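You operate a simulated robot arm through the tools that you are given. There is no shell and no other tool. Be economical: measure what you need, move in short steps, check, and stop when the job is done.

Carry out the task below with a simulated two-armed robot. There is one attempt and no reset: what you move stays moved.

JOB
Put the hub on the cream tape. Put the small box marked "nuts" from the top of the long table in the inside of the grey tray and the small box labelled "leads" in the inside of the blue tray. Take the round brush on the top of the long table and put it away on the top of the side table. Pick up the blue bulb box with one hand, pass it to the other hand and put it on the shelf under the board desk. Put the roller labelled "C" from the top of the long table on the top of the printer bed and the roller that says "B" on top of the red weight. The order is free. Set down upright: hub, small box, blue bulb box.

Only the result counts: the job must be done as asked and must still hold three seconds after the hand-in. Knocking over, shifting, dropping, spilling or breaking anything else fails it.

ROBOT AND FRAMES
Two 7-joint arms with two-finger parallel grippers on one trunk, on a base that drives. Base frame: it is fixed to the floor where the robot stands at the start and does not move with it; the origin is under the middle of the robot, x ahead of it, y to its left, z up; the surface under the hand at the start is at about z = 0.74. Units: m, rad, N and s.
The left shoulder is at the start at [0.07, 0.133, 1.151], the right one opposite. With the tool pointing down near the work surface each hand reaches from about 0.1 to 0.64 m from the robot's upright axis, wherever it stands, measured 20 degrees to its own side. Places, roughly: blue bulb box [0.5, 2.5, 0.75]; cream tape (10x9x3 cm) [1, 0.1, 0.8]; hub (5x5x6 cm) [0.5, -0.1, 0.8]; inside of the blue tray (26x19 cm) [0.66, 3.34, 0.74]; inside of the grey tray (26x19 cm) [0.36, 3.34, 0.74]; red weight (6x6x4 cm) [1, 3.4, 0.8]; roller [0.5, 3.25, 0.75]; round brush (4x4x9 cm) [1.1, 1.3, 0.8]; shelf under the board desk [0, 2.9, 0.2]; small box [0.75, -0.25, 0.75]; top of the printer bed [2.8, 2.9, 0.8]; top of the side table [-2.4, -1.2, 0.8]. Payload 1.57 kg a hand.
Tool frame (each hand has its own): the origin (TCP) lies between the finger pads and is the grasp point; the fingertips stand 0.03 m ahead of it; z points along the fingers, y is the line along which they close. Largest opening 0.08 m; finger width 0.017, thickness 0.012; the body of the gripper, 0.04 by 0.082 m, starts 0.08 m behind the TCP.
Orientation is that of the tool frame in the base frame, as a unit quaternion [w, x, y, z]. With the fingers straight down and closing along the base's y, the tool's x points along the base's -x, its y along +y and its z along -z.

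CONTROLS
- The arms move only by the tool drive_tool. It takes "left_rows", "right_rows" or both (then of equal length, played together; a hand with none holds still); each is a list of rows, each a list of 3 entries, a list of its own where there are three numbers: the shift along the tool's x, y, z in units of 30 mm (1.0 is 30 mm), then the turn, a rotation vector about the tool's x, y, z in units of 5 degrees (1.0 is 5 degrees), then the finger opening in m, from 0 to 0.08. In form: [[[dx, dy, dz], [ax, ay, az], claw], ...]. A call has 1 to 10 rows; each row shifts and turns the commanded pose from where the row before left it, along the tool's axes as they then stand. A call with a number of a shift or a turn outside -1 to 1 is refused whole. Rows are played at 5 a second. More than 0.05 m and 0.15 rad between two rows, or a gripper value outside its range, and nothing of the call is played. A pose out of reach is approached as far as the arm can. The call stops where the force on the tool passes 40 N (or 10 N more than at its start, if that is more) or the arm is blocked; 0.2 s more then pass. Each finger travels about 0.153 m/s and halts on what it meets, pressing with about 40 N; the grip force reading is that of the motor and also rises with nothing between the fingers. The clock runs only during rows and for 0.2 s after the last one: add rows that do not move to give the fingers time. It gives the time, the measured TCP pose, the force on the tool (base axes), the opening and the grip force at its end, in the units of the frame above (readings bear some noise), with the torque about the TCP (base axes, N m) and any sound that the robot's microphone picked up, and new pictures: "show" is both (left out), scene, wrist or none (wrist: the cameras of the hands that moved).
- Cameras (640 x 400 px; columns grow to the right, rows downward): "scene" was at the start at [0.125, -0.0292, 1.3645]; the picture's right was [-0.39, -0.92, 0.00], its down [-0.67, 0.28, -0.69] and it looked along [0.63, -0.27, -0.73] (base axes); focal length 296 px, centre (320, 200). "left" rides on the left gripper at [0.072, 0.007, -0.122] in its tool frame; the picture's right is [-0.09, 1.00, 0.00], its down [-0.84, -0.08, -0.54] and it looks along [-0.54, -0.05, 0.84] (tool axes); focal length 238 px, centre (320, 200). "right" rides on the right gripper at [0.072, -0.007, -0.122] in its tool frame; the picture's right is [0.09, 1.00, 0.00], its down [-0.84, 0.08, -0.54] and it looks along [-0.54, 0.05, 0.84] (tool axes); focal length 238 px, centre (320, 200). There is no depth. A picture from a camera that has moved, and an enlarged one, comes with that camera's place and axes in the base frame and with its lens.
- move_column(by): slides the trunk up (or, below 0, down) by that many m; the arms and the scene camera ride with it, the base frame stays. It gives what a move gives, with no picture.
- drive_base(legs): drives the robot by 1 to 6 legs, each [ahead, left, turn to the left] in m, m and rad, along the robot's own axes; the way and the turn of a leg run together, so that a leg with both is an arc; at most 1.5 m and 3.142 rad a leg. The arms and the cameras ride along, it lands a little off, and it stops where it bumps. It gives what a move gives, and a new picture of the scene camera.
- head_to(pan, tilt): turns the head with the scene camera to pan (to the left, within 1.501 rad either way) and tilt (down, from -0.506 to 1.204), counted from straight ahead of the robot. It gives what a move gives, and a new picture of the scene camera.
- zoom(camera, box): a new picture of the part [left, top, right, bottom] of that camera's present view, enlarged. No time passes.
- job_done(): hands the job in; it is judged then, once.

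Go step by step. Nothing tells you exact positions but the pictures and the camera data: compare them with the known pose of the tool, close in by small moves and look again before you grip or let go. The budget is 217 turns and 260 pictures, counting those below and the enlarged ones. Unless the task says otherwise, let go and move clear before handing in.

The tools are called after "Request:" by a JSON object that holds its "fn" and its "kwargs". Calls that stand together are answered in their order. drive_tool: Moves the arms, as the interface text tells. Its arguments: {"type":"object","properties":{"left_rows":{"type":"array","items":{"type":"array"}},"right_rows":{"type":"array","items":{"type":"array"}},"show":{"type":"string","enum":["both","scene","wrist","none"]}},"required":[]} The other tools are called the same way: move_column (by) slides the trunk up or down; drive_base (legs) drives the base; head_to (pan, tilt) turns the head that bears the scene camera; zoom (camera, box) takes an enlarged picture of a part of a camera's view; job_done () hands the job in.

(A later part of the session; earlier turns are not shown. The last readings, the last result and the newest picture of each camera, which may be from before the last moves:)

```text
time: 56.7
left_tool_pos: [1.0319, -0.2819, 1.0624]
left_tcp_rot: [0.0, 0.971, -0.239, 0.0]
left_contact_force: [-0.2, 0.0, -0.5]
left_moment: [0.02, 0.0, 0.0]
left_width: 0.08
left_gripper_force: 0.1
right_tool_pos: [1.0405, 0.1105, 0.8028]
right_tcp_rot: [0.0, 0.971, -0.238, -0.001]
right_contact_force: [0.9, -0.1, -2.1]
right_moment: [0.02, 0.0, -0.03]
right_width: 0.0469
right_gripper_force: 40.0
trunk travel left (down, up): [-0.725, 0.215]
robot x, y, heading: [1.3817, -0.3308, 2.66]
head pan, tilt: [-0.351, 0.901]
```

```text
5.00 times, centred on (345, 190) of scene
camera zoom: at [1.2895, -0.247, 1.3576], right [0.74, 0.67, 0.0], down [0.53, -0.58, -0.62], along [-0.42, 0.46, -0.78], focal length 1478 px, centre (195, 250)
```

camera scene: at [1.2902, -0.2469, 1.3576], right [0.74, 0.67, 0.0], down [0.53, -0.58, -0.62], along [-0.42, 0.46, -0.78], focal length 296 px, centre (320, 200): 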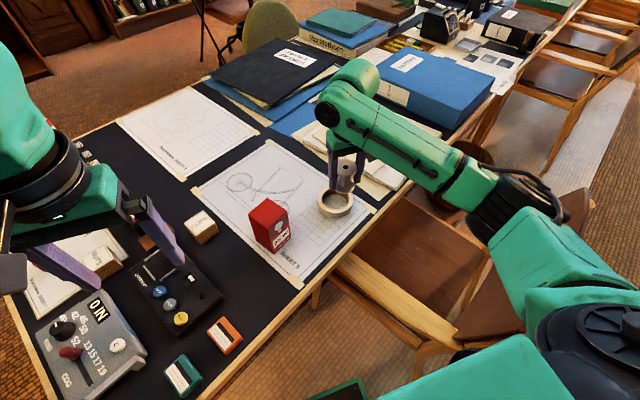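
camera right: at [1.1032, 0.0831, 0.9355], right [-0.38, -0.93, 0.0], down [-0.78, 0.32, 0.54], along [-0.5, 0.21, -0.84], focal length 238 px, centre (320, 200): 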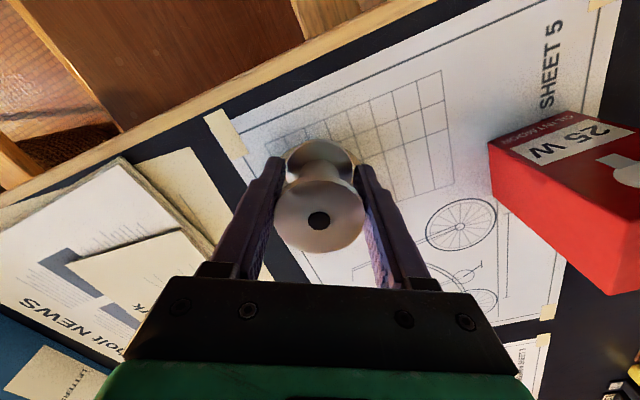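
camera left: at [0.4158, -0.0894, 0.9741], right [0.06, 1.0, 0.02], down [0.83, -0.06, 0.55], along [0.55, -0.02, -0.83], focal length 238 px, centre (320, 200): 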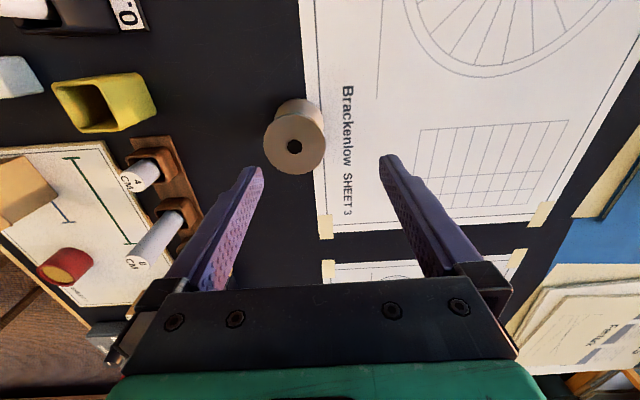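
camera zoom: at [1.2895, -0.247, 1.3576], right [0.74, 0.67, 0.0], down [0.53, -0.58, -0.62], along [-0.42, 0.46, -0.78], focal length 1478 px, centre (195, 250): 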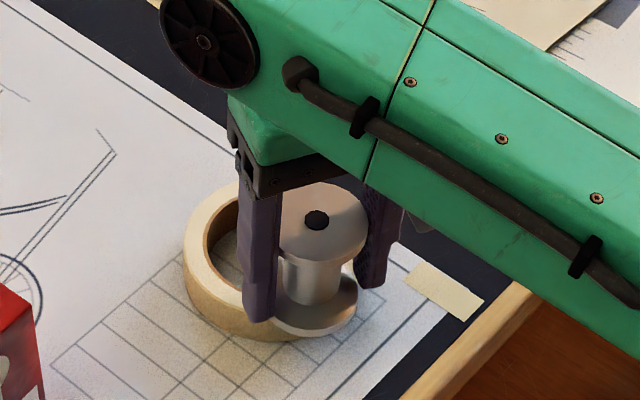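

No contact yet; continue in small steps watching force.

Request:
{"fn": "drive_tool", "kwargs": {"right_rows": [[[0, 0, 0.06], [0, 0, 0], 0.0], [[0, 0, 0.0], [0, 0, 0], 0.0]], "show": "none"}}

Request:
{"fn": "drive_tool", "kwargs": {"right_rows": [[[0, 0, 0.06], [0, 0, 0], 0.0], [[0, 0, 0.0], [0, 0, 0], 0.0]], "show": "none"}}

Request:
{"fn": "zoom", "kwargs": {"camera": "scene", "box": [290, 150, 400, 230]}}

```text
time: 57.3
left_tool_pos: [1.032, -0.2817, 1.0613]
left_tcp_rot: [0.001, 0.971, -0.239, 0.001]
left_contact_force: [-0.3, 0.7, 0.3]
left_moment: [-0.02, 0.0, 0.0]
left_width: 0.0799
left_gripper_force: 0.0
right_tool_pos: [1.0415, 0.1097, 0.8011]
right_tcp_rot: [0.0, 0.971, -0.239, 0.001]
right_contact_force: [-0.4, 0.1, -1.6]
right_moment: [0.01, -0.01, -0.01]
right_width: 0.0467
right_gripper_force: 39.6
trunk travel left (down, up): [-0.725, 0.215]
robot x, y, heading: [1.3845, -0.331, 2.657]
head pan, tilt: [-0.351, 0.901]
```

```text
time: 57.9
left_tool_pos: [1.0325, -0.2801, 1.0611]
left_tcp_rot: [0.0, 0.971, -0.24, 0.0]
left_contact_force: [0.6, 0.2, -0.7]
left_moment: [-0.02, 0.0, 0.01]
left_width: 0.08
left_gripper_force: 0.0
right_tool_pos: [1.0409, 0.1102, 0.8011]
right_tcp_rot: [0.0, 0.971, -0.239, -0.001]
right_contact_force: [-0.4, 0.8, 1.5]
right_moment: [0.0, 0.07, 0.03]
right_width: 0.0468
right_gripper_force: 40.1
trunk travel left (down, up): [-0.725, 0.215]
robot x, y, heading: [1.3808, -0.326, 2.657]
head pan, tilt: [-0.351, 0.901]
```

```text
5.00 times, centred on (345, 190) of scene
camera zoom: at [1.29, -0.2474, 1.3577], right [0.74, 0.67, 0.0], down [0.53, -0.58, -0.62], along [-0.42, 0.46, -0.78], focal length 1478 px, centre (195, 250)
```

zoom: 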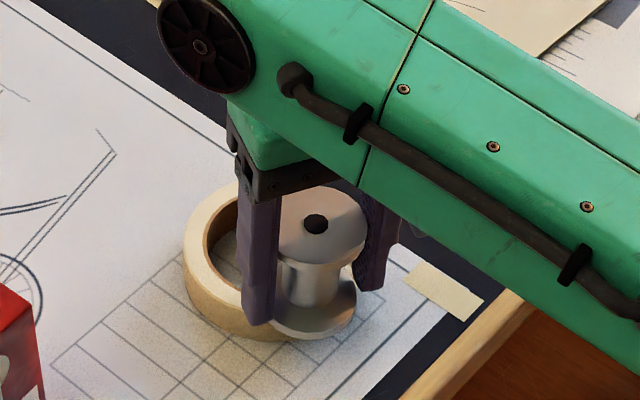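

Contact at about 3 N, centre ≈ 3.8 cm off the ring centre as planned. Release gently and check.

Request:
{"fn": "drive_tool", "kwargs": {"right_rows": [[[0, 0, 0], [0, 0, 0], 0.055], [[0, 0, 0], [0, 0, 0], 0.07], [[0, 0, 0], [0, 0, 0], 0.08], [[0, 0, 0], [0, 0, 0], 0.08]], "show": "wrist"}}

Request:
{"fn": "zoom", "kwargs": {"camera": "scene", "box": [290, 150, 400, 230]}}

```text
time: 58.9
left_tool_pos: [1.0318, -0.281, 1.0615]
left_tcp_rot: [-0.001, 0.971, -0.239, 0.0]
left_contact_force: [0.3, 0.1, 0.1]
left_moment: [-0.02, 0.0, -0.02]
left_width: 0.0799
left_gripper_force: 0.0
right_tool_pos: [1.0406, 0.1104, 0.801]
right_tcp_rot: [0.0, 0.971, -0.239, 0.0]
right_contact_force: [0.4, 0.3, -0.6]
right_moment: [0.01, 0.01, 0.0]
right_width: 0.0802
right_gripper_force: 0.1
trunk travel left (down, up): [-0.725, 0.215]
robot x, y, heading: [1.3846, -0.3273, 2.658]
head pan, tilt: [-0.351, 0.901]
camera right: at [1.1074, 0.0822, 0.9221], right [-0.38, -0.93, 0.0], down [-0.78, 0.32, 0.54], along [-0.5, 0.21, -0.84], focal length 238 px, centre (320, 200)
```

right: 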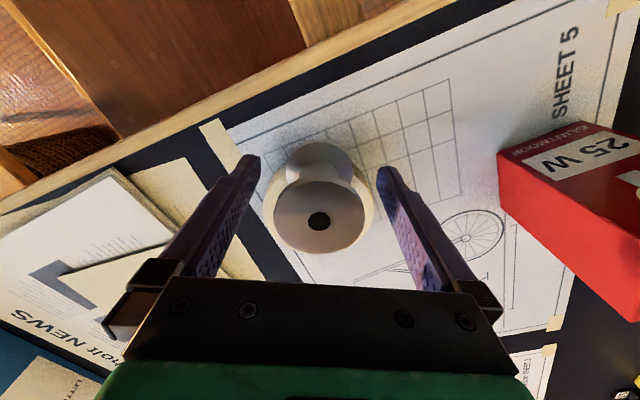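

```text
5.00 times, centred on (345, 190) of scene
camera zoom: at [1.2897, -0.2472, 1.3576], right [0.74, 0.67, 0.0], down [0.53, -0.58, -0.62], along [-0.42, 0.46, -0.78], focal length 1478 px, centre (195, 250)
```

zoom: 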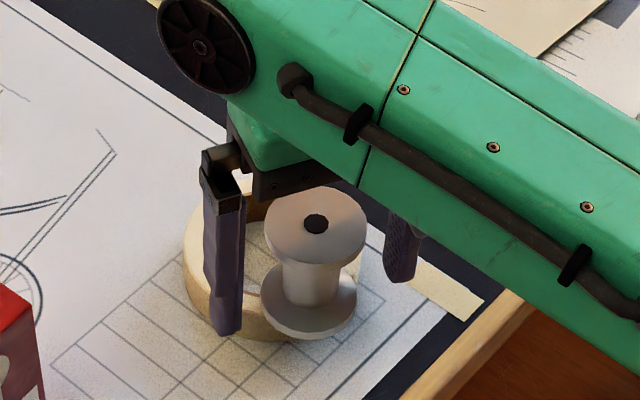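

The hub stands stably on the tape. Raise the right hand straight up and retract.

Request:
{"fn": "drive_tool", "kwargs": {"right_rows": [[[0, 0, -1], [0, 0, 0], 0.08], [[0, 0, -1], [0, 0, 0], 0.08], [[0, 0, -1], [0, 0, 0], 0.08], [[0, 0, -1], [0, 0, 0], 0.08], [[0, 0, -1], [0, 0, 0], 0.08], [[0, 0, -1], [0, 0, 0], 0.08], [[0, 0, -1], [0, 0, 0], 0.08], [[1, 0, 0], [0, 0, 0], 0.08], [[1, 0, 0], [0, 0, 0], 0.08], [[1, 0, 0], [0, 0, 0], 0.08]], "show": "none"}}

Request:
{"fn": "head_to", "kwargs": {"pan": 0.1, "tilt": 0.85}}

```text
time: 61.1
left_tool_pos: [1.0334, -0.2816, 1.0613]
left_tcp_rot: [0.0, 0.971, -0.24, -0.001]
left_contact_force: [0.8, -0.1, -0.3]
left_moment: [0.01, 0.01, 0.02]
left_width: 0.0799
left_gripper_force: 0.1
right_tool_pos: [1.1208, 0.0666, 1.0121]
right_tcp_rot: [0.001, 0.971, -0.239, 0.0]
right_contact_force: [0.6, 0.2, -0.2]
right_moment: [-0.01, 0.01, -0.03]
right_width: 0.0801
right_gripper_force: 0.0
trunk travel left (down, up): [-0.725, 0.215]
robot x, y, heading: [1.3856, -0.3257, 2.66]
head pan, tilt: [-0.351, 0.901]
```

```text
time: 62.0
left_tool_pos: [1.0339, -0.2811, 1.0611]
left_tcp_rot: [-0.001, 0.971, -0.24, 0.0]
left_contact_force: [-0.2, -0.2, 0.0]
left_moment: [0.01, 0.0, -0.02]
left_width: 0.0802
left_gripper_force: 0.1
right_tool_pos: [1.1201, 0.0666, 1.0104]
right_tcp_rot: [-0.001, 0.971, -0.238, 0.0]
right_contact_force: [1.0, 0.2, -0.3]
right_moment: [0.01, -0.03, -0.03]
right_width: 0.0799
right_gripper_force: 0.1
trunk travel left (down, up): [-0.725, 0.215]
robot x, y, heading: [1.3798, -0.3272, 2.661]
head pan, tilt: [0.099, 0.85]
camera scene: at [1.2679, -0.2737, 1.3615], right [0.37, 0.93, 0.0], down [0.7, -0.28, -0.66], along [-0.61, 0.25, -0.75], focal length 296 px, centre (320, 200)
```

scene: 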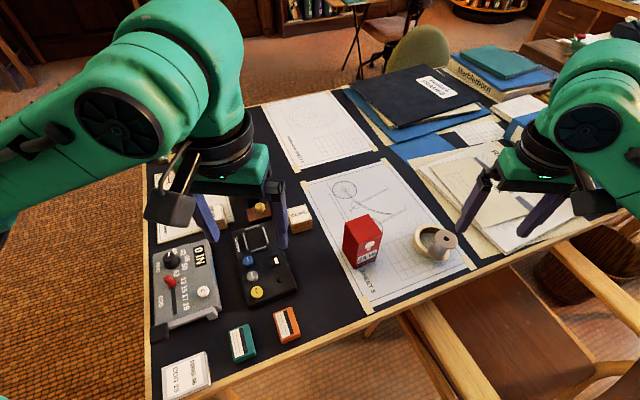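

Now nuts box at about (0.73, -0.35); a small base shift brings it within left-hand reach.

Request:
{"fn": "drive_base", "kwargs": {"legs": [[0.06, 0.065, 0]]}}

Request:
{"fn": "zoom", "kwargs": {"camera": "left", "box": [0, 0, 640, 400]}}

```text
time: 63.1
left_tool_pos: [0.9516, -0.2787, 1.0586]
left_tcp_rot: [-0.001, 0.966, -0.259, 0.004]
left_contact_force: [-0.5, -0.7, -1.9]
left_moment: [0.05, -0.04, -0.01]
left_width: 0.0801
left_gripper_force: 0.2
right_tool_pos: [1.054, 0.0672, 1.0115]
right_tcp_rot: [-0.002, 0.966, -0.259, 0.004]
right_contact_force: [-1.5, 1.5, -0.4]
right_moment: [-0.18, -0.13, -0.01]
right_width: 0.0799
right_gripper_force: 0.0
trunk travel left (down, up): [-0.725, 0.215]
robot x, y, heading: [1.3086, -0.3418, 2.615]
head pan, tilt: [0.099, 0.85]
camera scene: at [1.1849, -0.2809, 1.3609], right [0.41, 0.91, 0.0], down [0.69, -0.31, -0.66], along [-0.6, 0.27, -0.75], focal length 296 px, centre (320, 200)
```

scene: 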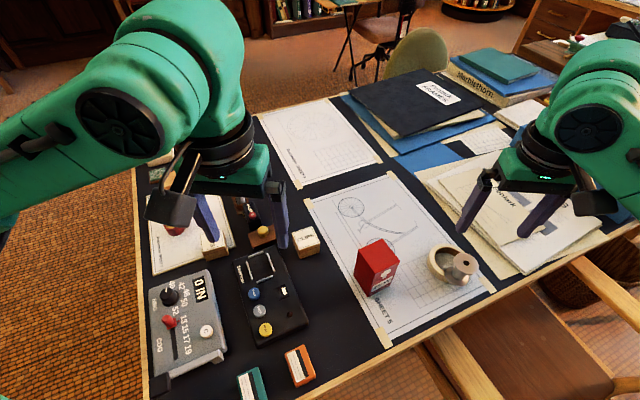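

```text
1.00 times, centred on (320, 200) of left (not enlarged: the box is as wide or as high as the picture)
camera zoom: at [1.0085, -0.319, 1.1804], right [-0.58, -0.82, -0.01], down [-0.69, 0.49, 0.54], along [-0.44, 0.32, -0.84], focal length 238 px, centre (320, 200)
```

zoom: 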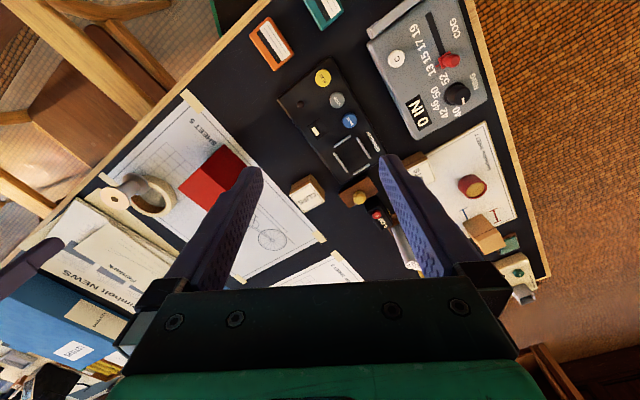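

Nuts box at about (0.73, -0.34), with a tall cylinder at roughly (0.61, -0.25). Move the left hand above it and look.

Request:
{"fn": "drive_tool", "kwargs": {"left_rows": [[[-0.68, 0.7, 0.4], [0, 0, 0], 0.08], [[-0.68, 0.7, 0.4], [0, 0, 0], 0.08], [[-0.68, 0.7, 0.4], [0, 0, 0], 0.08], [[-0.68, 0.7, 0.4], [0, 0, 0], 0.08], [[-0.68, 0.7, 0.4], [0, 0, 0], 0.08], [[-0.68, 0.7, 0.4], [0, 0, 0], 0.08], [[-0.68, 0.7, 0.4], [0, 0, 0], 0.08], [[-0.5, 0.7, 0.4], [0, 0, 0], 0.08]]}}

```text
time: 64.9
left_tool_pos: [0.734, -0.341, 0.9647]
left_tcp_rot: [0.0, 0.965, -0.261, 0.0]
left_contact_force: [0.5, -0.2, 0.4]
left_moment: [0.02, -0.01, 0.02]
left_width: 0.08
left_gripper_force: 0.0
right_tool_pos: [1.0595, 0.0684, 1.0119]
right_tcp_rot: [0.001, 0.966, -0.26, 0.0]
right_contact_force: [0.3, 0.0, 0.3]
right_moment: [0.01, -0.03, -0.02]
right_width: 0.0799
right_gripper_force: 0.0
trunk travel left (down, up): [-0.725, 0.215]
robot x, y, heading: [1.3063, -0.3366, 2.61]
head pan, tilt: [0.099, 0.85]
camera scene: at [1.1922, -0.2779, 1.3614], right [0.41, 0.91, 0.0], down [0.68, -0.31, -0.66], along [-0.6, 0.27, -0.75], focal length 296 px, centre (320, 200)
camera left: at [0.7923, -0.3828, 1.0855], right [-0.58, -0.81, 0.0], down [-0.69, 0.49, 0.54], along [-0.44, 0.31, -0.84], focal length 238 px, centre (320, 200)
```

scene: 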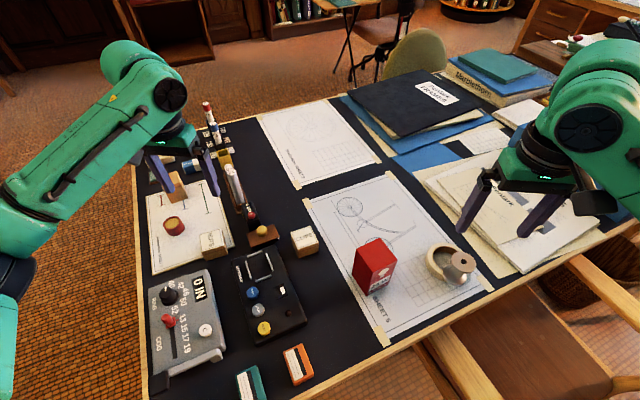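
left: 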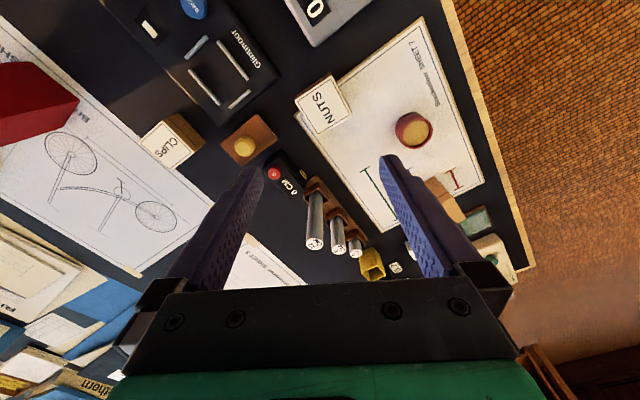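

Nuts box centre ≈ (0.744, -0.352), rotated ~11°. Rotate the hand to match and come lower.

Request:
{"fn": "drive_tool", "kwargs": {"left_rows": [[[0, 0, 0.5], [0, 0, -1], 0.08], [[0, 0, 0.5], [0, 0, -1], 0.08], [[0, 0, 0.5], [0, 0, -1], 0.08], [[0.4, 0.29, 0.5], [0, 0, -0.7], 0.08], [[0, 0, 1], [0, 0, 0], 0.08]], "show": "wrist"}}

```text
time: 66.1
left_tool_pos: [0.7483, -0.3524, 0.8735]
left_tcp_rot: [0.0, 0.995, -0.101, 0.0]
left_contact_force: [0.0, 1.1, -0.6]
left_moment: [0.0, 0.0, 0.02]
left_width: 0.0798
left_gripper_force: 0.1
right_tool_pos: [1.0595, 0.0697, 1.0121]
right_tcp_rot: [0.0, 0.966, -0.26, 0.001]
right_contact_force: [-0.2, 0.3, 0.4]
right_moment: [-0.05, -0.04, -0.01]
right_width: 0.08
right_gripper_force: 0.1
trunk travel left (down, up): [-0.725, 0.215]
robot x, y, heading: [1.3091, -0.3392, 2.619]
head pan, tilt: [0.099, 0.85]
camera left: at [0.8159, -0.3724, 0.9949], right [-0.29, -0.96, 0.0], down [-0.8, 0.24, 0.54], along [-0.52, 0.16, -0.84], focal length 238 px, centre (320, 200)
```

left: 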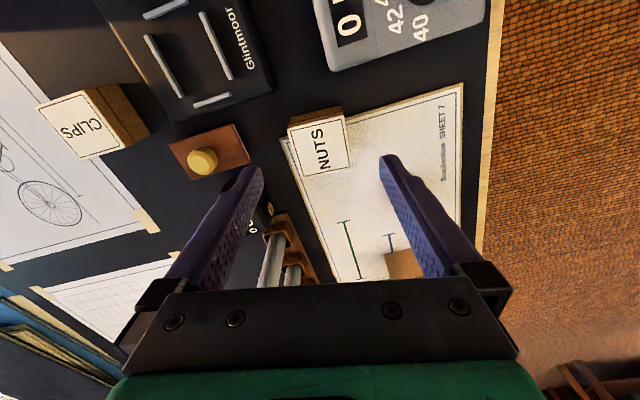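

Slight extra rotation (~9°) needed, then descend and grip.

Request:
{"fn": "drive_tool", "kwargs": {"left_rows": [[[0, 0, 0.5], [0, 0, -0.95], 0.08], [[-0.2, -0.1, 0.5], [0, 0, -0.95], 0.08], [[0, 0, 0.8], [0, 0, 0], 0.08], [[0, 0, 0.8], [0, 0, 0], 0.08], [[0, 0, 0.8], [0, 0, 0], 0.08]], "show": "wrist"}}

```text
time: 67.3
left_tool_pos: [0.7411, -0.3494, 0.7743]
left_tcp_rot: [0.0, 1.0, -0.019, -0.001]
left_contact_force: [-2.3, -0.1, 5.0]
left_moment: [-0.23, -0.01, -0.06]
left_width: 0.0798
left_gripper_force: 0.0
right_tool_pos: [1.062, 0.0695, 1.0122]
right_tcp_rot: [-0.001, 0.966, -0.26, -0.001]
right_contact_force: [0.7, -0.1, -0.7]
right_moment: [-0.02, 0.02, -0.02]
right_width: 0.0797
right_gripper_force: 0.1
trunk travel left (down, up): [-0.725, 0.215]
robot x, y, heading: [1.3084, -0.3401, 2.617]
head pan, tilt: [0.099, 0.85]
camera left: at [0.8125, -0.3581, 0.8947], right [-0.13, -0.99, 0.0], down [-0.83, 0.11, 0.55], along [-0.54, 0.07, -0.84], focal length 238 px, centre (320, 200)
```

left: 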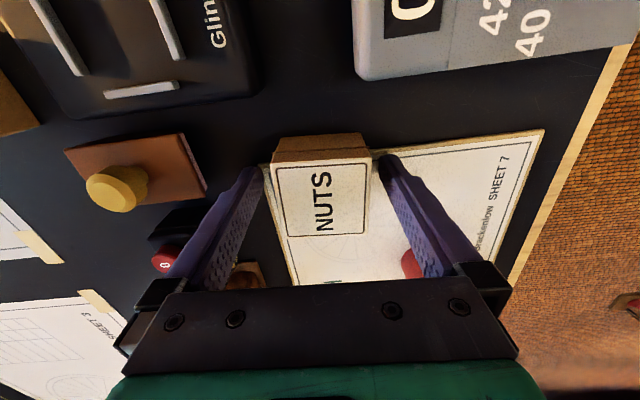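

The fingertips touched the surface lightly; raise 5 mm and close.

Request:
{"fn": "drive_tool", "kwargs": {"left_rows": [[[0, 0, -0.25], [0, 0, 0], 0.08], [[0, 0, 0], [0, 0, 0], 0.0], [[0, 0, 0], [0, 0, 0], 0.0], [[0, 0, 0], [0, 0, 0], 0.0], [[0, 0, -1], [0, 0, 0], 0.0], [[0, 0, -1], [0, 0, 0], 0.0], [[0, 0, -1], [0, 0, 0], 0.0], [[0, 0, -1], [0, 0, 0], 0.0], [[0, 0, -1], [0, 0, 0], 0.0], [[0, 0, -1], [0, 0, 0], 0.0]], "show": "wrist"}}

```text
time: 69.5
left_tool_pos: [0.7434, -0.3494, 0.9618]
left_tcp_rot: [0.0, 1.0, -0.018, 0.0]
left_contact_force: [-0.6, -0.8, -0.4]
left_moment: [-0.02, -0.01, 0.03]
left_width: 0.0515
left_gripper_force: 39.8
right_tool_pos: [1.0588, 0.0694, 1.0118]
right_tcp_rot: [0.0, 0.966, -0.259, 0.0]
right_contact_force: [1.0, -0.6, 0.5]
right_moment: [-0.01, 0.02, -0.02]
right_width: 0.08
right_gripper_force: 0.0
trunk travel left (down, up): [-0.725, 0.215]
robot x, y, heading: [1.3067, -0.3392, 2.619]
head pan, tilt: [0.099, 0.85]
camera left: at [0.813, -0.3583, 1.0832], right [-0.13, -0.99, 0.0], down [-0.83, 0.11, 0.54], along [-0.54, 0.07, -0.84], focal length 238 px, centre (320, 200)
```

left: 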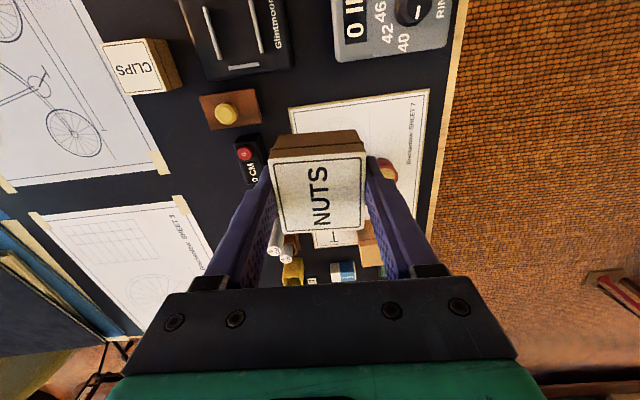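

Nuts box is held. Raise, pull back, and inspect the table for the "leads" box.

Request:
{"fn": "drive_tool", "kwargs": {"left_rows": [[[0.3, 0, -1], [0, 0, 0.9], 0.0], [[0.8, -0.3, -1], [0, 0, 0.9], 0.0], [[1, -0.5, -0.5], [0, 0, 0.9], 0.0], [[1, -0.5, 0], [0, 0, 0.9], 0.0], [[1, -0.5, 0], [0, 0, 0.9], 0.0], [[1, -0.5, 0], [0, 0, 0.9], 0.0], [[1, -0.5, 0], [0, 0, 0.3], 0.0]], "show": "scene"}}

Request:
{"fn": "zoom", "kwargs": {"camera": "scene", "box": [130, 80, 330, 260]}}

```text
time: 71.1
left_tool_pos: [0.941, -0.3256, 1.037]
left_tcp_rot: [0.0, 0.965, -0.264, 0.0]
left_contact_force: [0.7, 0.3, -1.2]
left_moment: [0.02, 0.0, 0.05]
left_width: 0.0514
left_gripper_force: 40.1
right_tool_pos: [1.0609, 0.0696, 1.0124]
right_tcp_rot: [0.0, 0.965, -0.261, 0.0]
right_contact_force: [-0.7, 0.6, -1.0]
right_moment: [-0.01, -0.01, -0.02]
right_width: 0.08
right_gripper_force: 0.1
trunk travel left (down, up): [-0.725, 0.215]
robot x, y, heading: [1.3067, -0.3389, 2.618]
head pan, tilt: [0.099, 0.85]
camera scene: at [1.1941, -0.2781, 1.3616], right [0.41, 0.91, 0.0], down [0.68, -0.31, -0.66], along [-0.6, 0.27, -0.75], focal length 296 px, centre (320, 200)
```

scene: 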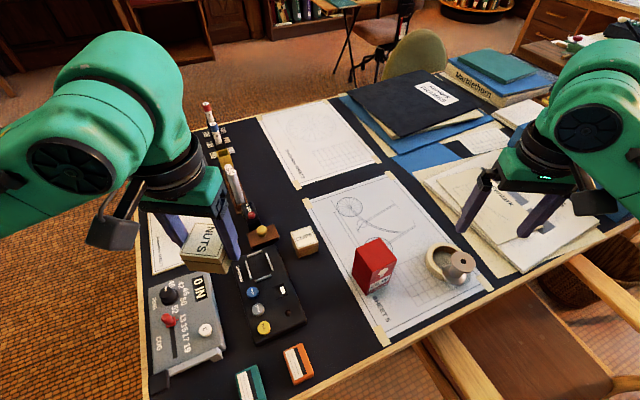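

```text
2.22 times, centred on (230, 170) of scene
camera zoom: at [1.1941, -0.2781, 1.3616], right [0.41, 0.91, 0.0], down [0.68, -0.31, -0.66], along [-0.6, 0.27, -0.75], focal length 657 px, centre (520, 267)
```

zoom: 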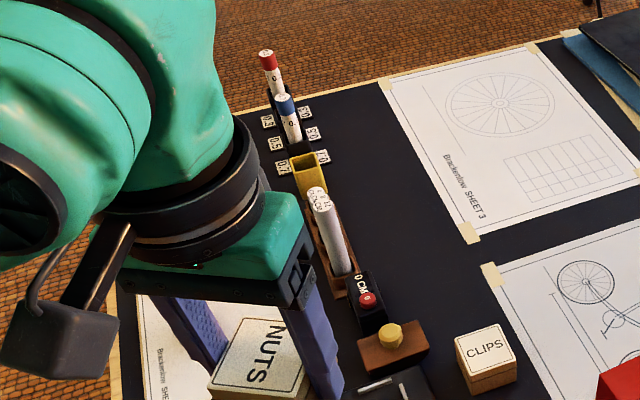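

No "leads" seen here yet. I'll back out, face the table from a lane at x≈2.1, and drive up along it looking.

Request:
{"fn": "drive_base", "kwargs": {"legs": [[-0.6, 0.245, 0], [0, 0, 0.53], [-0.45, 0, 0], [0, -1.45, 0]]}}

Request:
{"fn": "head_to", "kwargs": {"pan": -0.3, "tilt": 0.5}}

```text
time: 85.4
left_tool_pos: [1.8, 0.4438, 1.0361]
left_tcp_rot: [-0.001, 1.0, 0.011, 0.001]
left_contact_force: [-0.8, -0.9, -2.2]
left_moment: [-0.02, 0.0, -0.01]
left_width: 0.0513
left_gripper_force: 39.8
right_tool_pos: [1.6947, 0.8433, 1.0116]
right_tcp_rot: [0.0, 1.0, 0.015, 0.0]
right_contact_force: [-0.9, -0.8, 0.3]
right_moment: [-0.02, -0.02, -0.02]
right_width: 0.08
right_gripper_force: 0.0
trunk travel left (down, up): [-0.725, 0.215]
robot x, y, heading: [2.1176, 0.6252, -3.111]
head pan, tilt: [0.099, 0.85]
camera scene: at [1.9916, 0.6186, 1.3615], right [-0.13, 0.99, 0.0], down [0.74, 0.1, -0.66], along [-0.65, -0.09, -0.75], focal length 296 px, centre (320, 200)
```

scene: 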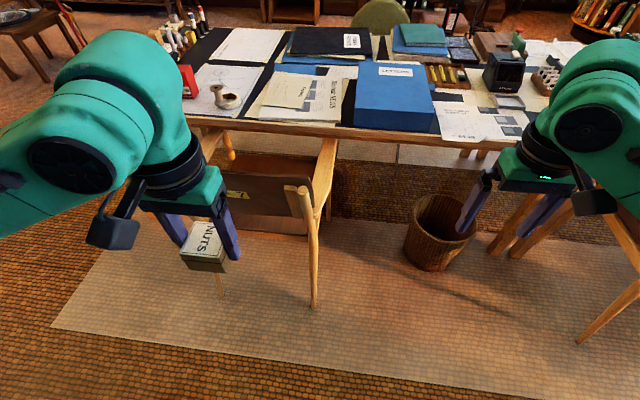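

```text
time: 86.3
left_tool_pos: [1.8009, 0.4442, 1.0365]
left_tcp_rot: [0.0, 1.0, 0.011, 0.001]
left_contact_force: [-0.2, -0.9, -0.9]
left_moment: [0.0, 0.03, -0.05]
left_width: 0.0515
left_gripper_force: 40.1
right_tool_pos: [1.6938, 0.8422, 1.0107]
right_tcp_rot: [0.0, 1.0, 0.017, 0.0]
right_contact_force: [0.9, -1.2, -0.2]
right_moment: [-0.01, 0.01, -0.02]
right_width: 0.08
right_gripper_force: 0.0
trunk travel left (down, up): [-0.725, 0.215]
robot x, y, heading: [2.1185, 0.6302, -3.109]
head pan, tilt: [-0.3, 0.499]
camera scene: at [1.9815, 0.653, 1.3914], right [0.27, 0.96, 0.0], down [0.46, -0.13, -0.88], along [-0.85, 0.23, -0.48], focal length 296 px, centre (320, 200)
```

scene: 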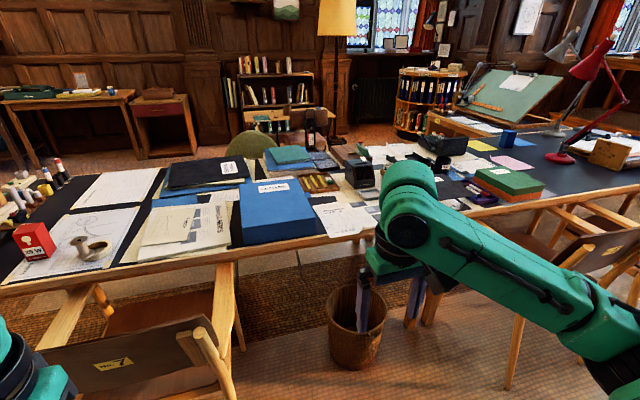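

Request:
{"fn": "drive_base", "kwargs": {"legs": [[0, -0.9, 0]]}}

Request:
{"fn": "head_to", "kwargs": {"pan": 0.1, "tilt": 0.5}}

```text
time: 91.0
left_tool_pos: [1.7699, 1.3404, 1.0365]
left_tcp_rot: [0.0, 1.0, 0.016, 0.001]
left_contact_force: [0.1, 0.0, -0.7]
left_moment: [0.0, -0.02, 0.0]
left_width: 0.0513
left_gripper_force: 39.7
right_tool_pos: [1.6599, 1.7371, 1.013]
right_tcp_rot: [-0.001, 1.0, 0.021, 0.0]
right_contact_force: [-0.3, -0.4, 0.5]
right_moment: [0.03, -0.03, 0.02]
right_width: 0.0798
right_gripper_force: 0.2
trunk travel left (down, up): [-0.725, 0.215]
robot x, y, heading: [2.0815, 1.5273, -3.097]
head pan, tilt: [-0.3, 0.499]
camera scene: at [1.9486, 1.5495, 1.3915], right [0.26, 0.97, 0.0], down [0.46, -0.12, -0.88], along [-0.85, 0.22, -0.48], focal length 296 px, centre (320, 200)
```

scene: 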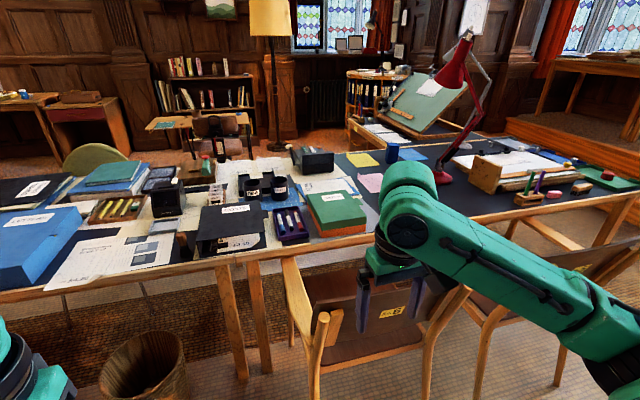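

```text
time: 91.9
left_tool_pos: [1.7698, 1.3396, 1.037]
left_tcp_rot: [0.0, 1.0, 0.016, 0.001]
left_contact_force: [-0.1, 0.7, -1.8]
left_moment: [-0.04, 0.02, 0.02]
left_width: 0.0513
left_gripper_force: 40.0
right_tool_pos: [1.6595, 1.737, 1.0113]
right_tcp_rot: [0.0, 1.0, 0.022, 0.001]
right_contact_force: [0.0, -0.7, 0.0]
right_moment: [-0.03, 0.01, 0.04]
right_width: 0.08
right_gripper_force: 0.0
trunk travel left (down, up): [-0.725, 0.215]
robot x, y, heading: [2.0846, 1.5276, -3.101]
head pan, tilt: [0.099, 0.499]
camera scene: at [1.9465, 1.5139, 1.3915], right [-0.14, 0.99, 0.0], down [0.47, 0.07, -0.88], along [-0.87, -0.12, -0.48], focal length 296 px, centre (320, 200)
```

scene: 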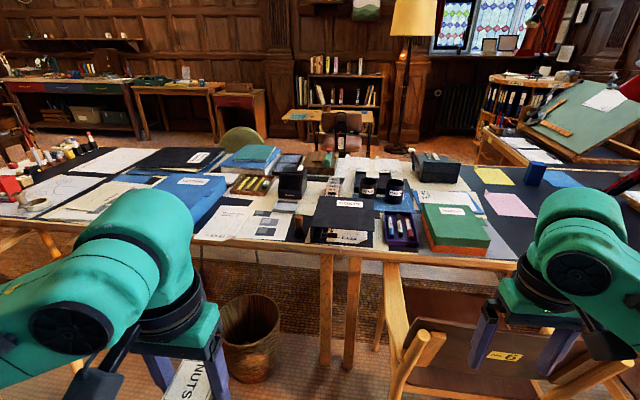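

Request:
{"fn": "zoom", "kwargs": {"camera": "scene", "box": [190, 130, 430, 280]}}

Request:
{"fn": "zoom", "kwargs": {"camera": "scene", "box": [400, 100, 640, 250]}}

```text
2.67 times, centred on (310, 205) of scene
camera zoom: at [1.9465, 1.5139, 1.3915], right [-0.14, 0.99, 0.0], down [0.47, 0.07, -0.88], along [-0.87, -0.12, -0.48], focal length 788 px, centre (347, 187)
```

zoom: 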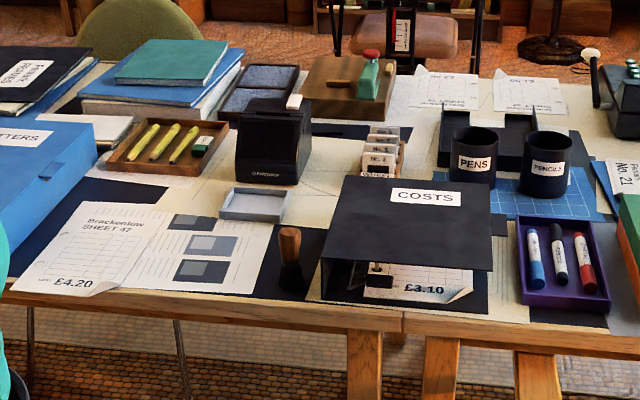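

```text
2.67 times, centred on (520, 175) of scene
camera zoom: at [1.9465, 1.5139, 1.3915], right [-0.14, 0.99, 0.0], down [0.47, 0.07, -0.88], along [-0.87, -0.12, -0.48], focal length 788 px, centre (-213, 267)
```

zoom: 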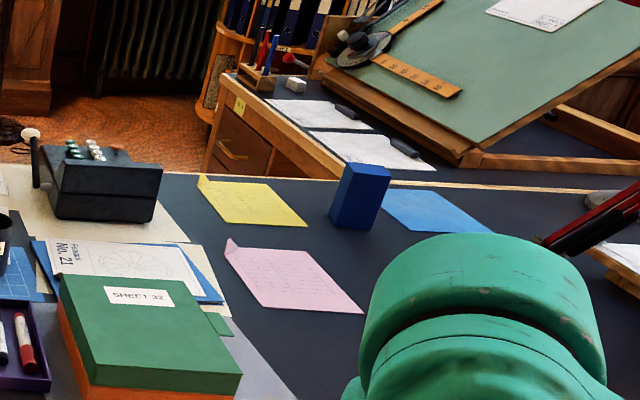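

Brush found at about (1.08, 1.315), handle up; the blue bulb box at about (0.45, 2.39). Next look at the far end of the table and the printer area.

Request:
{"fn": "head_to", "kwargs": {"pan": -1.2, "tilt": 0.45}}

Request:
{"fn": "head_to", "kwargs": {"pan": -0.65, "tilt": 0.35}}

```text
time: 93.3
left_tool_pos: [1.7689, 1.3406, 1.0355]
left_tcp_rot: [0.0, 1.0, 0.017, 0.001]
left_contact_force: [-1.0, 0.6, -1.1]
left_moment: [-0.01, 0.02, 0.01]
left_width: 0.0513
left_gripper_force: 40.5
right_tool_pos: [1.6591, 1.7368, 1.012]
right_tcp_rot: [0.001, 1.0, 0.022, 0.0]
right_contact_force: [-0.1, -0.5, -0.5]
right_moment: [-0.03, -0.04, 0.0]
right_width: 0.0797
right_gripper_force: 0.0
trunk travel left (down, up): [-0.725, 0.215]
robot x, y, heading: [2.0828, 1.5276, -3.098]
head pan, tilt: [-1.201, 0.45]
camera scene: at [1.9997, 1.6108, 1.396], right [0.92, 0.4, 0.0], down [0.17, -0.4, -0.9], along [-0.36, 0.82, -0.44], focal length 296 px, centre (320, 200)
```

scene: 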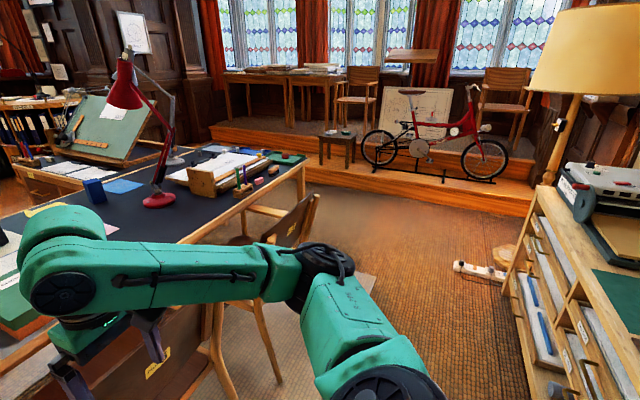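

```text
time: 94.3
left_tool_pos: [1.7683, 1.3394, 1.0368]
left_tcp_rot: [0.0, 1.0, 0.017, 0.001]
left_contact_force: [-1.0, -0.3, -0.9]
left_moment: [0.01, 0.01, 0.0]
left_width: 0.0515
left_gripper_force: 39.9
right_tool_pos: [1.6603, 1.7368, 1.0114]
right_tcp_rot: [0.001, 1.0, 0.022, -0.001]
right_contact_force: [0.1, -0.8, -0.1]
right_moment: [0.01, 0.0, -0.01]
right_width: 0.0802
right_gripper_force: 0.1
trunk travel left (down, up): [-0.725, 0.215]
robot x, y, heading: [2.086, 1.5281, -3.097]
head pan, tilt: [-0.649, 0.351]
camera scene: at [1.9602, 1.5799, 1.4051], right [0.57, 0.82, 0.0], down [0.28, -0.2, -0.94], along [-0.77, 0.54, -0.34], focal length 296 px, centre (320, 200)
```

scene: 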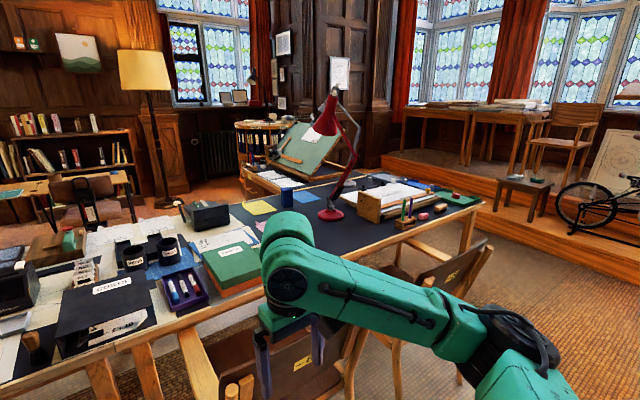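

Request:
{"fn": "zoom", "kwargs": {"camera": "scene", "box": [230, 140, 490, 290]}}

Request:
{"fn": "head_to", "kwargs": {"pan": -1.5, "tilt": 0.5}}

```text
2.46 times, centred on (360, 215) of scene
camera zoom: at [1.9602, 1.5799, 1.4051], right [0.57, 0.82, 0.0], down [0.28, -0.2, -0.94], along [-0.77, 0.54, -0.34], focal length 728 px, centre (222, 163)
```

zoom: 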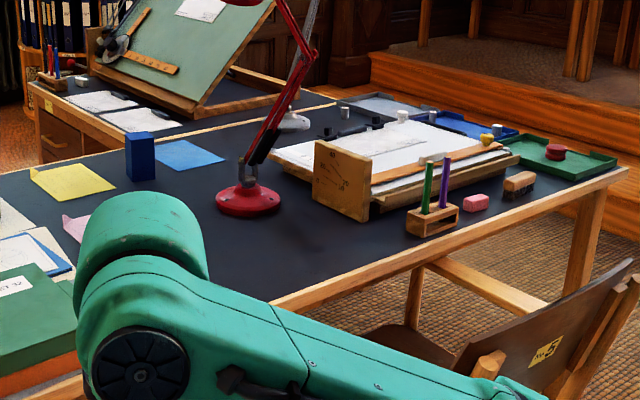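

```text
time: 95.5
left_tool_pos: [1.7701, 1.3405, 1.0355]
left_tcp_rot: [0.0, 1.0, 0.017, 0.001]
left_contact_force: [-0.3, 0.1, -1.7]
left_moment: [0.02, -0.04, 0.02]
left_width: 0.0515
left_gripper_force: 39.9
right_tool_pos: [1.6602, 1.7374, 1.0108]
right_tcp_rot: [0.0, 1.0, 0.021, 0.0]
right_contact_force: [0.7, 0.3, 0.0]
right_moment: [0.01, 0.02, 0.0]
right_width: 0.0799
right_gripper_force: 0.1
trunk travel left (down, up): [-0.725, 0.215]
robot x, y, heading: [2.0901, 1.529, -3.102]
head pan, tilt: [-1.499, 0.499]
camera scene: at [2.0262, 1.617, 1.3915], right [0.99, 0.11, 0.0], down [0.05, -0.48, -0.88], along [-0.1, 0.87, -0.48], focal length 296 px, centre (320, 200)
```

scene: 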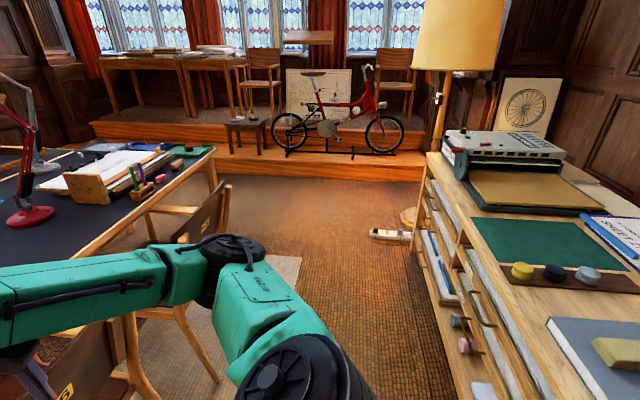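

Grey, blue trays and a green tray with the red weight are at the far end. I'll drive up the lane and round the end, facing the table from y≈4.

Request:
{"fn": "drive_base", "kwargs": {"legs": [[0.1, -1.5, 0], [0, -0.95, 0], [0, 0, 1.55]]}}

Request:
{"fn": "head_to", "kwargs": {"pan": -0.4, "tilt": 0.55}}

```text
refused: leg 1 is longer than a leg can be; nothing moved
```

```text
time: 96.8
left_tool_pos: [1.7685, 1.3394, 1.0353]
left_tcp_rot: [0.0, 1.0, 0.016, 0.001]
left_contact_force: [0.5, 0.4, 0.5]
left_moment: [0.0, -0.02, -0.01]
left_width: 0.0513
left_gripper_force: 40.1
right_tool_pos: [1.6588, 1.7372, 1.0117]
right_tcp_rot: [0.0, 1.0, 0.022, 0.0]
right_contact_force: [0.2, -0.3, -0.1]
right_moment: [0.03, 0.03, 0.02]
right_width: 0.0802
right_gripper_force: 0.0
trunk travel left (down, up): [-0.725, 0.215]
robot x, y, heading: [2.0833, 1.5282, -3.101]
head pan, tilt: [-0.4, 0.55]
camera scene: at [1.9525, 1.5582, 1.3869], right [0.35, 0.94, 0.0], down [0.49, -0.18, -0.85], along [-0.8, 0.3, -0.52], focal length 296 px, centre (320, 200)
```

scene: 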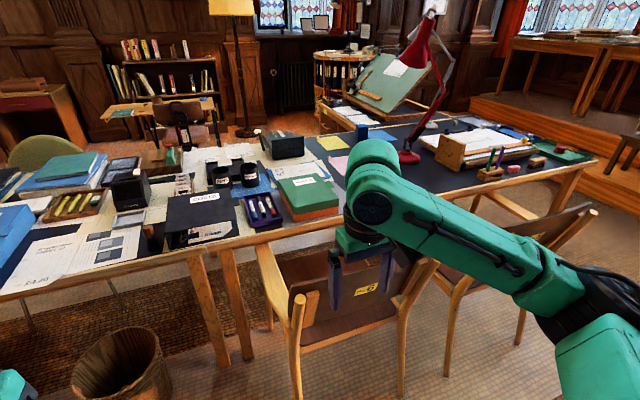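

Request:
{"fn": "drive_base", "kwargs": {"legs": [[0.1, -1.4, 0], [0, -1.05, 0], [0, 0, 1.55]]}}

Request:
{"fn": "head_to", "kwargs": {"pan": -0.5, "tilt": 0.55}}

```text
time: 112.9
left_tool_pos: [2.0849, 3.7116, 1.0356]
left_tcp_rot: [0.0, 0.707, 0.707, 0.0]
left_contact_force: [-0.8, 0.6, -1.3]
left_moment: [0.0, 0.0, 0.01]
left_width: 0.0514
left_gripper_force: 40.0
right_tool_pos: [1.6849, 3.6152, 1.013]
right_tcp_rot: [0.0, 0.703, 0.711, 0.0]
right_contact_force: [0.8, 0.2, 0.3]
right_moment: [-0.01, 0.01, -0.02]
right_width: 0.0802
right_gripper_force: 0.1
trunk travel left (down, up): [-0.725, 0.215]
robot x, y, heading: [1.9048, 4.0365, -1.564]
head pan, tilt: [-0.4, 0.55]
camera scene: at [1.8763, 3.9026, 1.3869], right [-0.92, 0.38, 0.0], down [0.2, 0.48, -0.85], along [-0.32, -0.79, -0.52], focal length 296 px, centre (320, 200)
```

scene: 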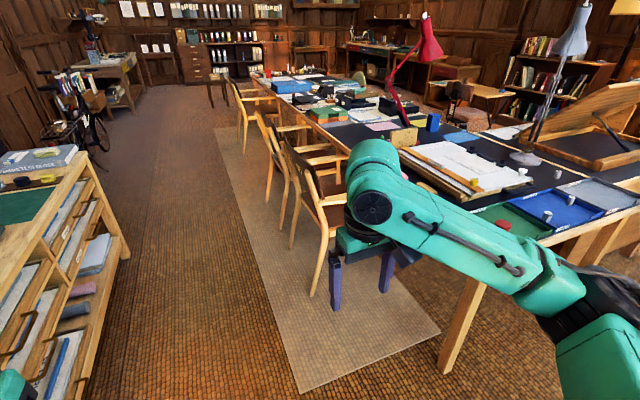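

```text
time: 113.5
left_tool_pos: [2.0866, 3.7125, 1.0366]
left_tcp_rot: [-0.001, 0.707, 0.707, 0.0]
left_contact_force: [-0.1, 0.1, -0.5]
left_moment: [-0.01, 0.01, 0.05]
left_width: 0.0513
left_gripper_force: 40.0
right_tool_pos: [1.6847, 3.6143, 1.0114]
right_tcp_rot: [0.0, 0.703, 0.711, 0.0]
right_contact_force: [-0.3, 1.0, 0.0]
right_moment: [0.0, 0.02, -0.01]
right_width: 0.0801
right_gripper_force: 0.0
trunk travel left (down, up): [-0.725, 0.215]
robot x, y, heading: [1.9071, 4.0365, -1.563]
head pan, tilt: [-0.499, 0.55]
camera scene: at [1.8684, 3.9064, 1.3869], right [-0.88, 0.47, 0.0], down [0.25, 0.46, -0.85], along [-0.4, -0.75, -0.52], focal length 296 px, centre (320, 200)
```

scene: 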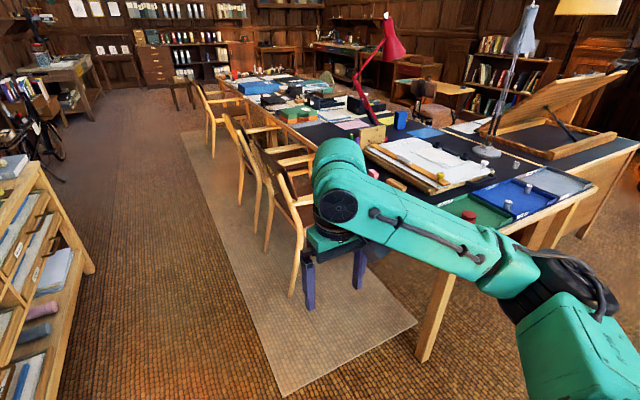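

Strafe toward x≈0.75 along the far end.

Request:
{"fn": "drive_base", "kwargs": {"legs": [[0, -1.2, 0]]}}

Request:
{"fn": "head_to", "kwargs": {"pan": 0.0, "tilt": 0.8}}

```text
time: 119.6
left_tool_pos: [0.8949, 3.6934, 1.0351]
left_tcp_rot: [0.0, 0.701, 0.713, 0.001]
left_contact_force: [-0.4, -0.2, -1.3]
left_moment: [0.01, -0.04, -0.01]
left_width: 0.0514
left_gripper_force: 40.1
right_tool_pos: [0.4958, 3.5897, 1.0124]
right_tcp_rot: [0.0, 0.698, 0.716, 0.0]
right_contact_force: [0.2, 0.0, -0.3]
right_moment: [-0.01, 0.01, 0.0]
right_width: 0.08
right_gripper_force: 0.0
trunk travel left (down, up): [-0.725, 0.215]
robot x, y, heading: [0.714, 4.017, -1.545]
head pan, tilt: [-0.499, 0.55]
camera scene: at [0.6746, 3.8845, 1.3869], right [-0.89, 0.46, 0.0], down [0.24, 0.47, -0.85], along [-0.39, -0.76, -0.52], focal length 296 px, centre (320, 200)
```

scene: 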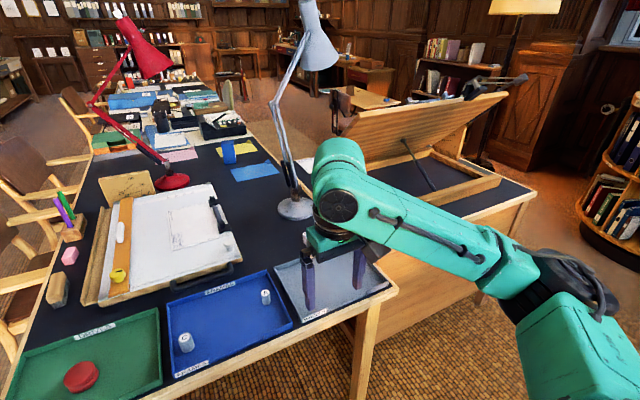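

```text
time: 120.5
left_tool_pos: [0.8962, 3.6938, 1.0357]
left_tcp_rot: [-0.001, 0.701, 0.714, 0.001]
left_contact_force: [-0.5, -0.5, -0.2]
left_moment: [0.0, 0.06, -0.04]
left_width: 0.0513
left_gripper_force: 40.3
right_tool_pos: [0.4964, 3.5892, 1.0113]
right_tcp_rot: [0.001, 0.697, 0.717, 0.001]
right_contact_force: [0.4, -0.1, -0.8]
right_moment: [-0.02, 0.02, 0.0]
right_width: 0.08
right_gripper_force: 0.0
trunk travel left (down, up): [-0.725, 0.215]
robot x, y, heading: [0.7141, 4.0125, -1.543]
head pan, tilt: [0.0, 0.799]
camera scene: at [0.7173, 3.8838, 1.3655], right [-1.0, -0.03, 0.0], down [-0.02, 0.72, -0.7], along [0.02, -0.7, -0.72], focal length 296 px, centre (320, 200)
```

scene: 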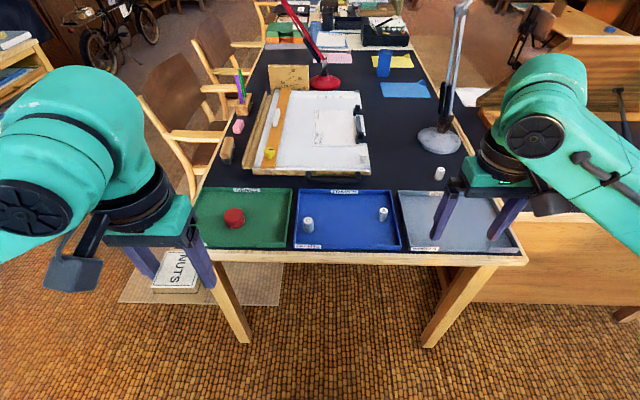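

Request:
{"fn": "zoom", "kwargs": {"camera": "scene", "box": [285, 160, 465, 270]}}

Request:
{"fn": "zoom", "kwargs": {"camera": "right", "box": [0, 0, 640, 400]}}

```text
3.56 times, centred on (375, 215) of scene
camera zoom: at [0.7173, 3.8838, 1.3655], right [-1.0, -0.03, 0.0], down [-0.02, 0.72, -0.7], along [0.02, -0.7, -0.72], focal length 1051 px, centre (124, 147)
```

zoom: 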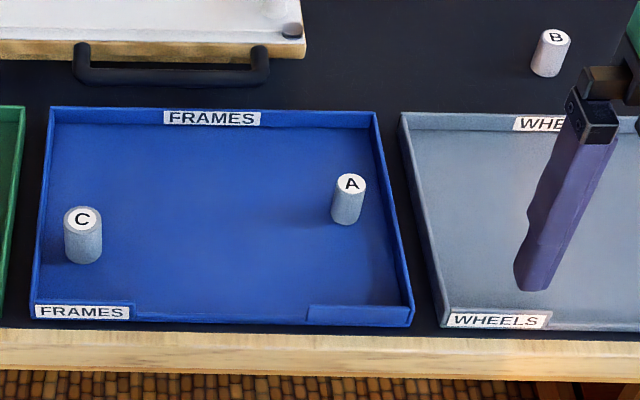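

```text
1.00 times, centred on (320, 200) of right (not enlarged: the box is as wide or as high as the picture)
camera zoom: at [0.4879, 3.6604, 1.1344], right [0.99, 0.12, 0.0], down [0.1, -0.83, 0.54], along [0.06, -0.54, -0.84], focal length 238 px, centre (320, 200)
```

zoom: 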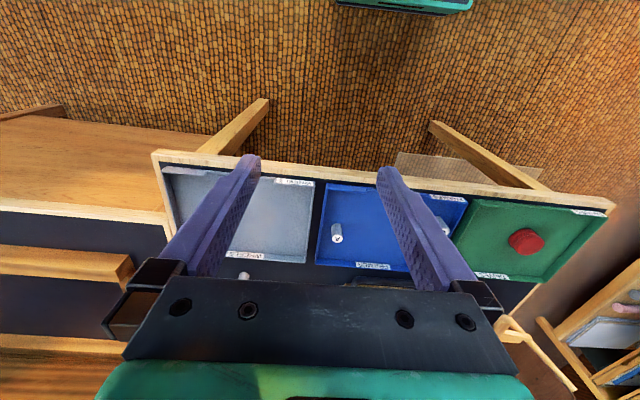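

C is in the blue tray's left part (≈0.76, 3.40), B on the table (≈0.37, 3.18), red weight ≈ (0.95, 3.385). Before moving to the grey tray, check the drawing board's clearance on the right.

Request:
{"fn": "head_to", "kwargs": {"pan": -0.75, "tilt": 0.75}}

```text
time: 121.6
left_tool_pos: [0.8957, 3.695, 1.037]
left_tcp_rot: [0.0, 0.701, 0.713, 0.0]
left_contact_force: [-0.3, -0.4, 0.2]
left_moment: [0.01, 0.05, 0.01]
left_width: 0.0512
left_gripper_force: 40.0
right_tool_pos: [0.4963, 3.5888, 1.0115]
right_tcp_rot: [-0.001, 0.697, 0.717, 0.0]
right_contact_force: [-0.1, -0.3, -0.6]
right_moment: [-0.01, 0.03, 0.0]
right_width: 0.08
right_gripper_force: 0.0
trunk travel left (down, up): [-0.725, 0.215]
robot x, y, heading: [0.7156, 4.0114, -1.542]
head pan, tilt: [-0.75, 0.75]
camera scene: at [0.6604, 3.9023, 1.3695], right [-0.75, 0.66, 0.0], down [0.45, 0.51, -0.73], along [-0.48, -0.55, -0.68], focal length 296 px, centre (320, 200)
```

scene: 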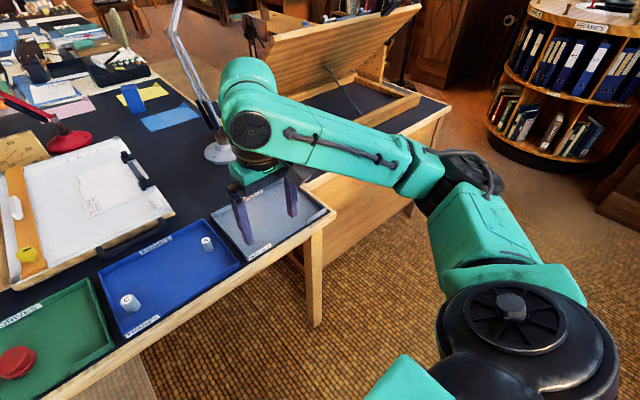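

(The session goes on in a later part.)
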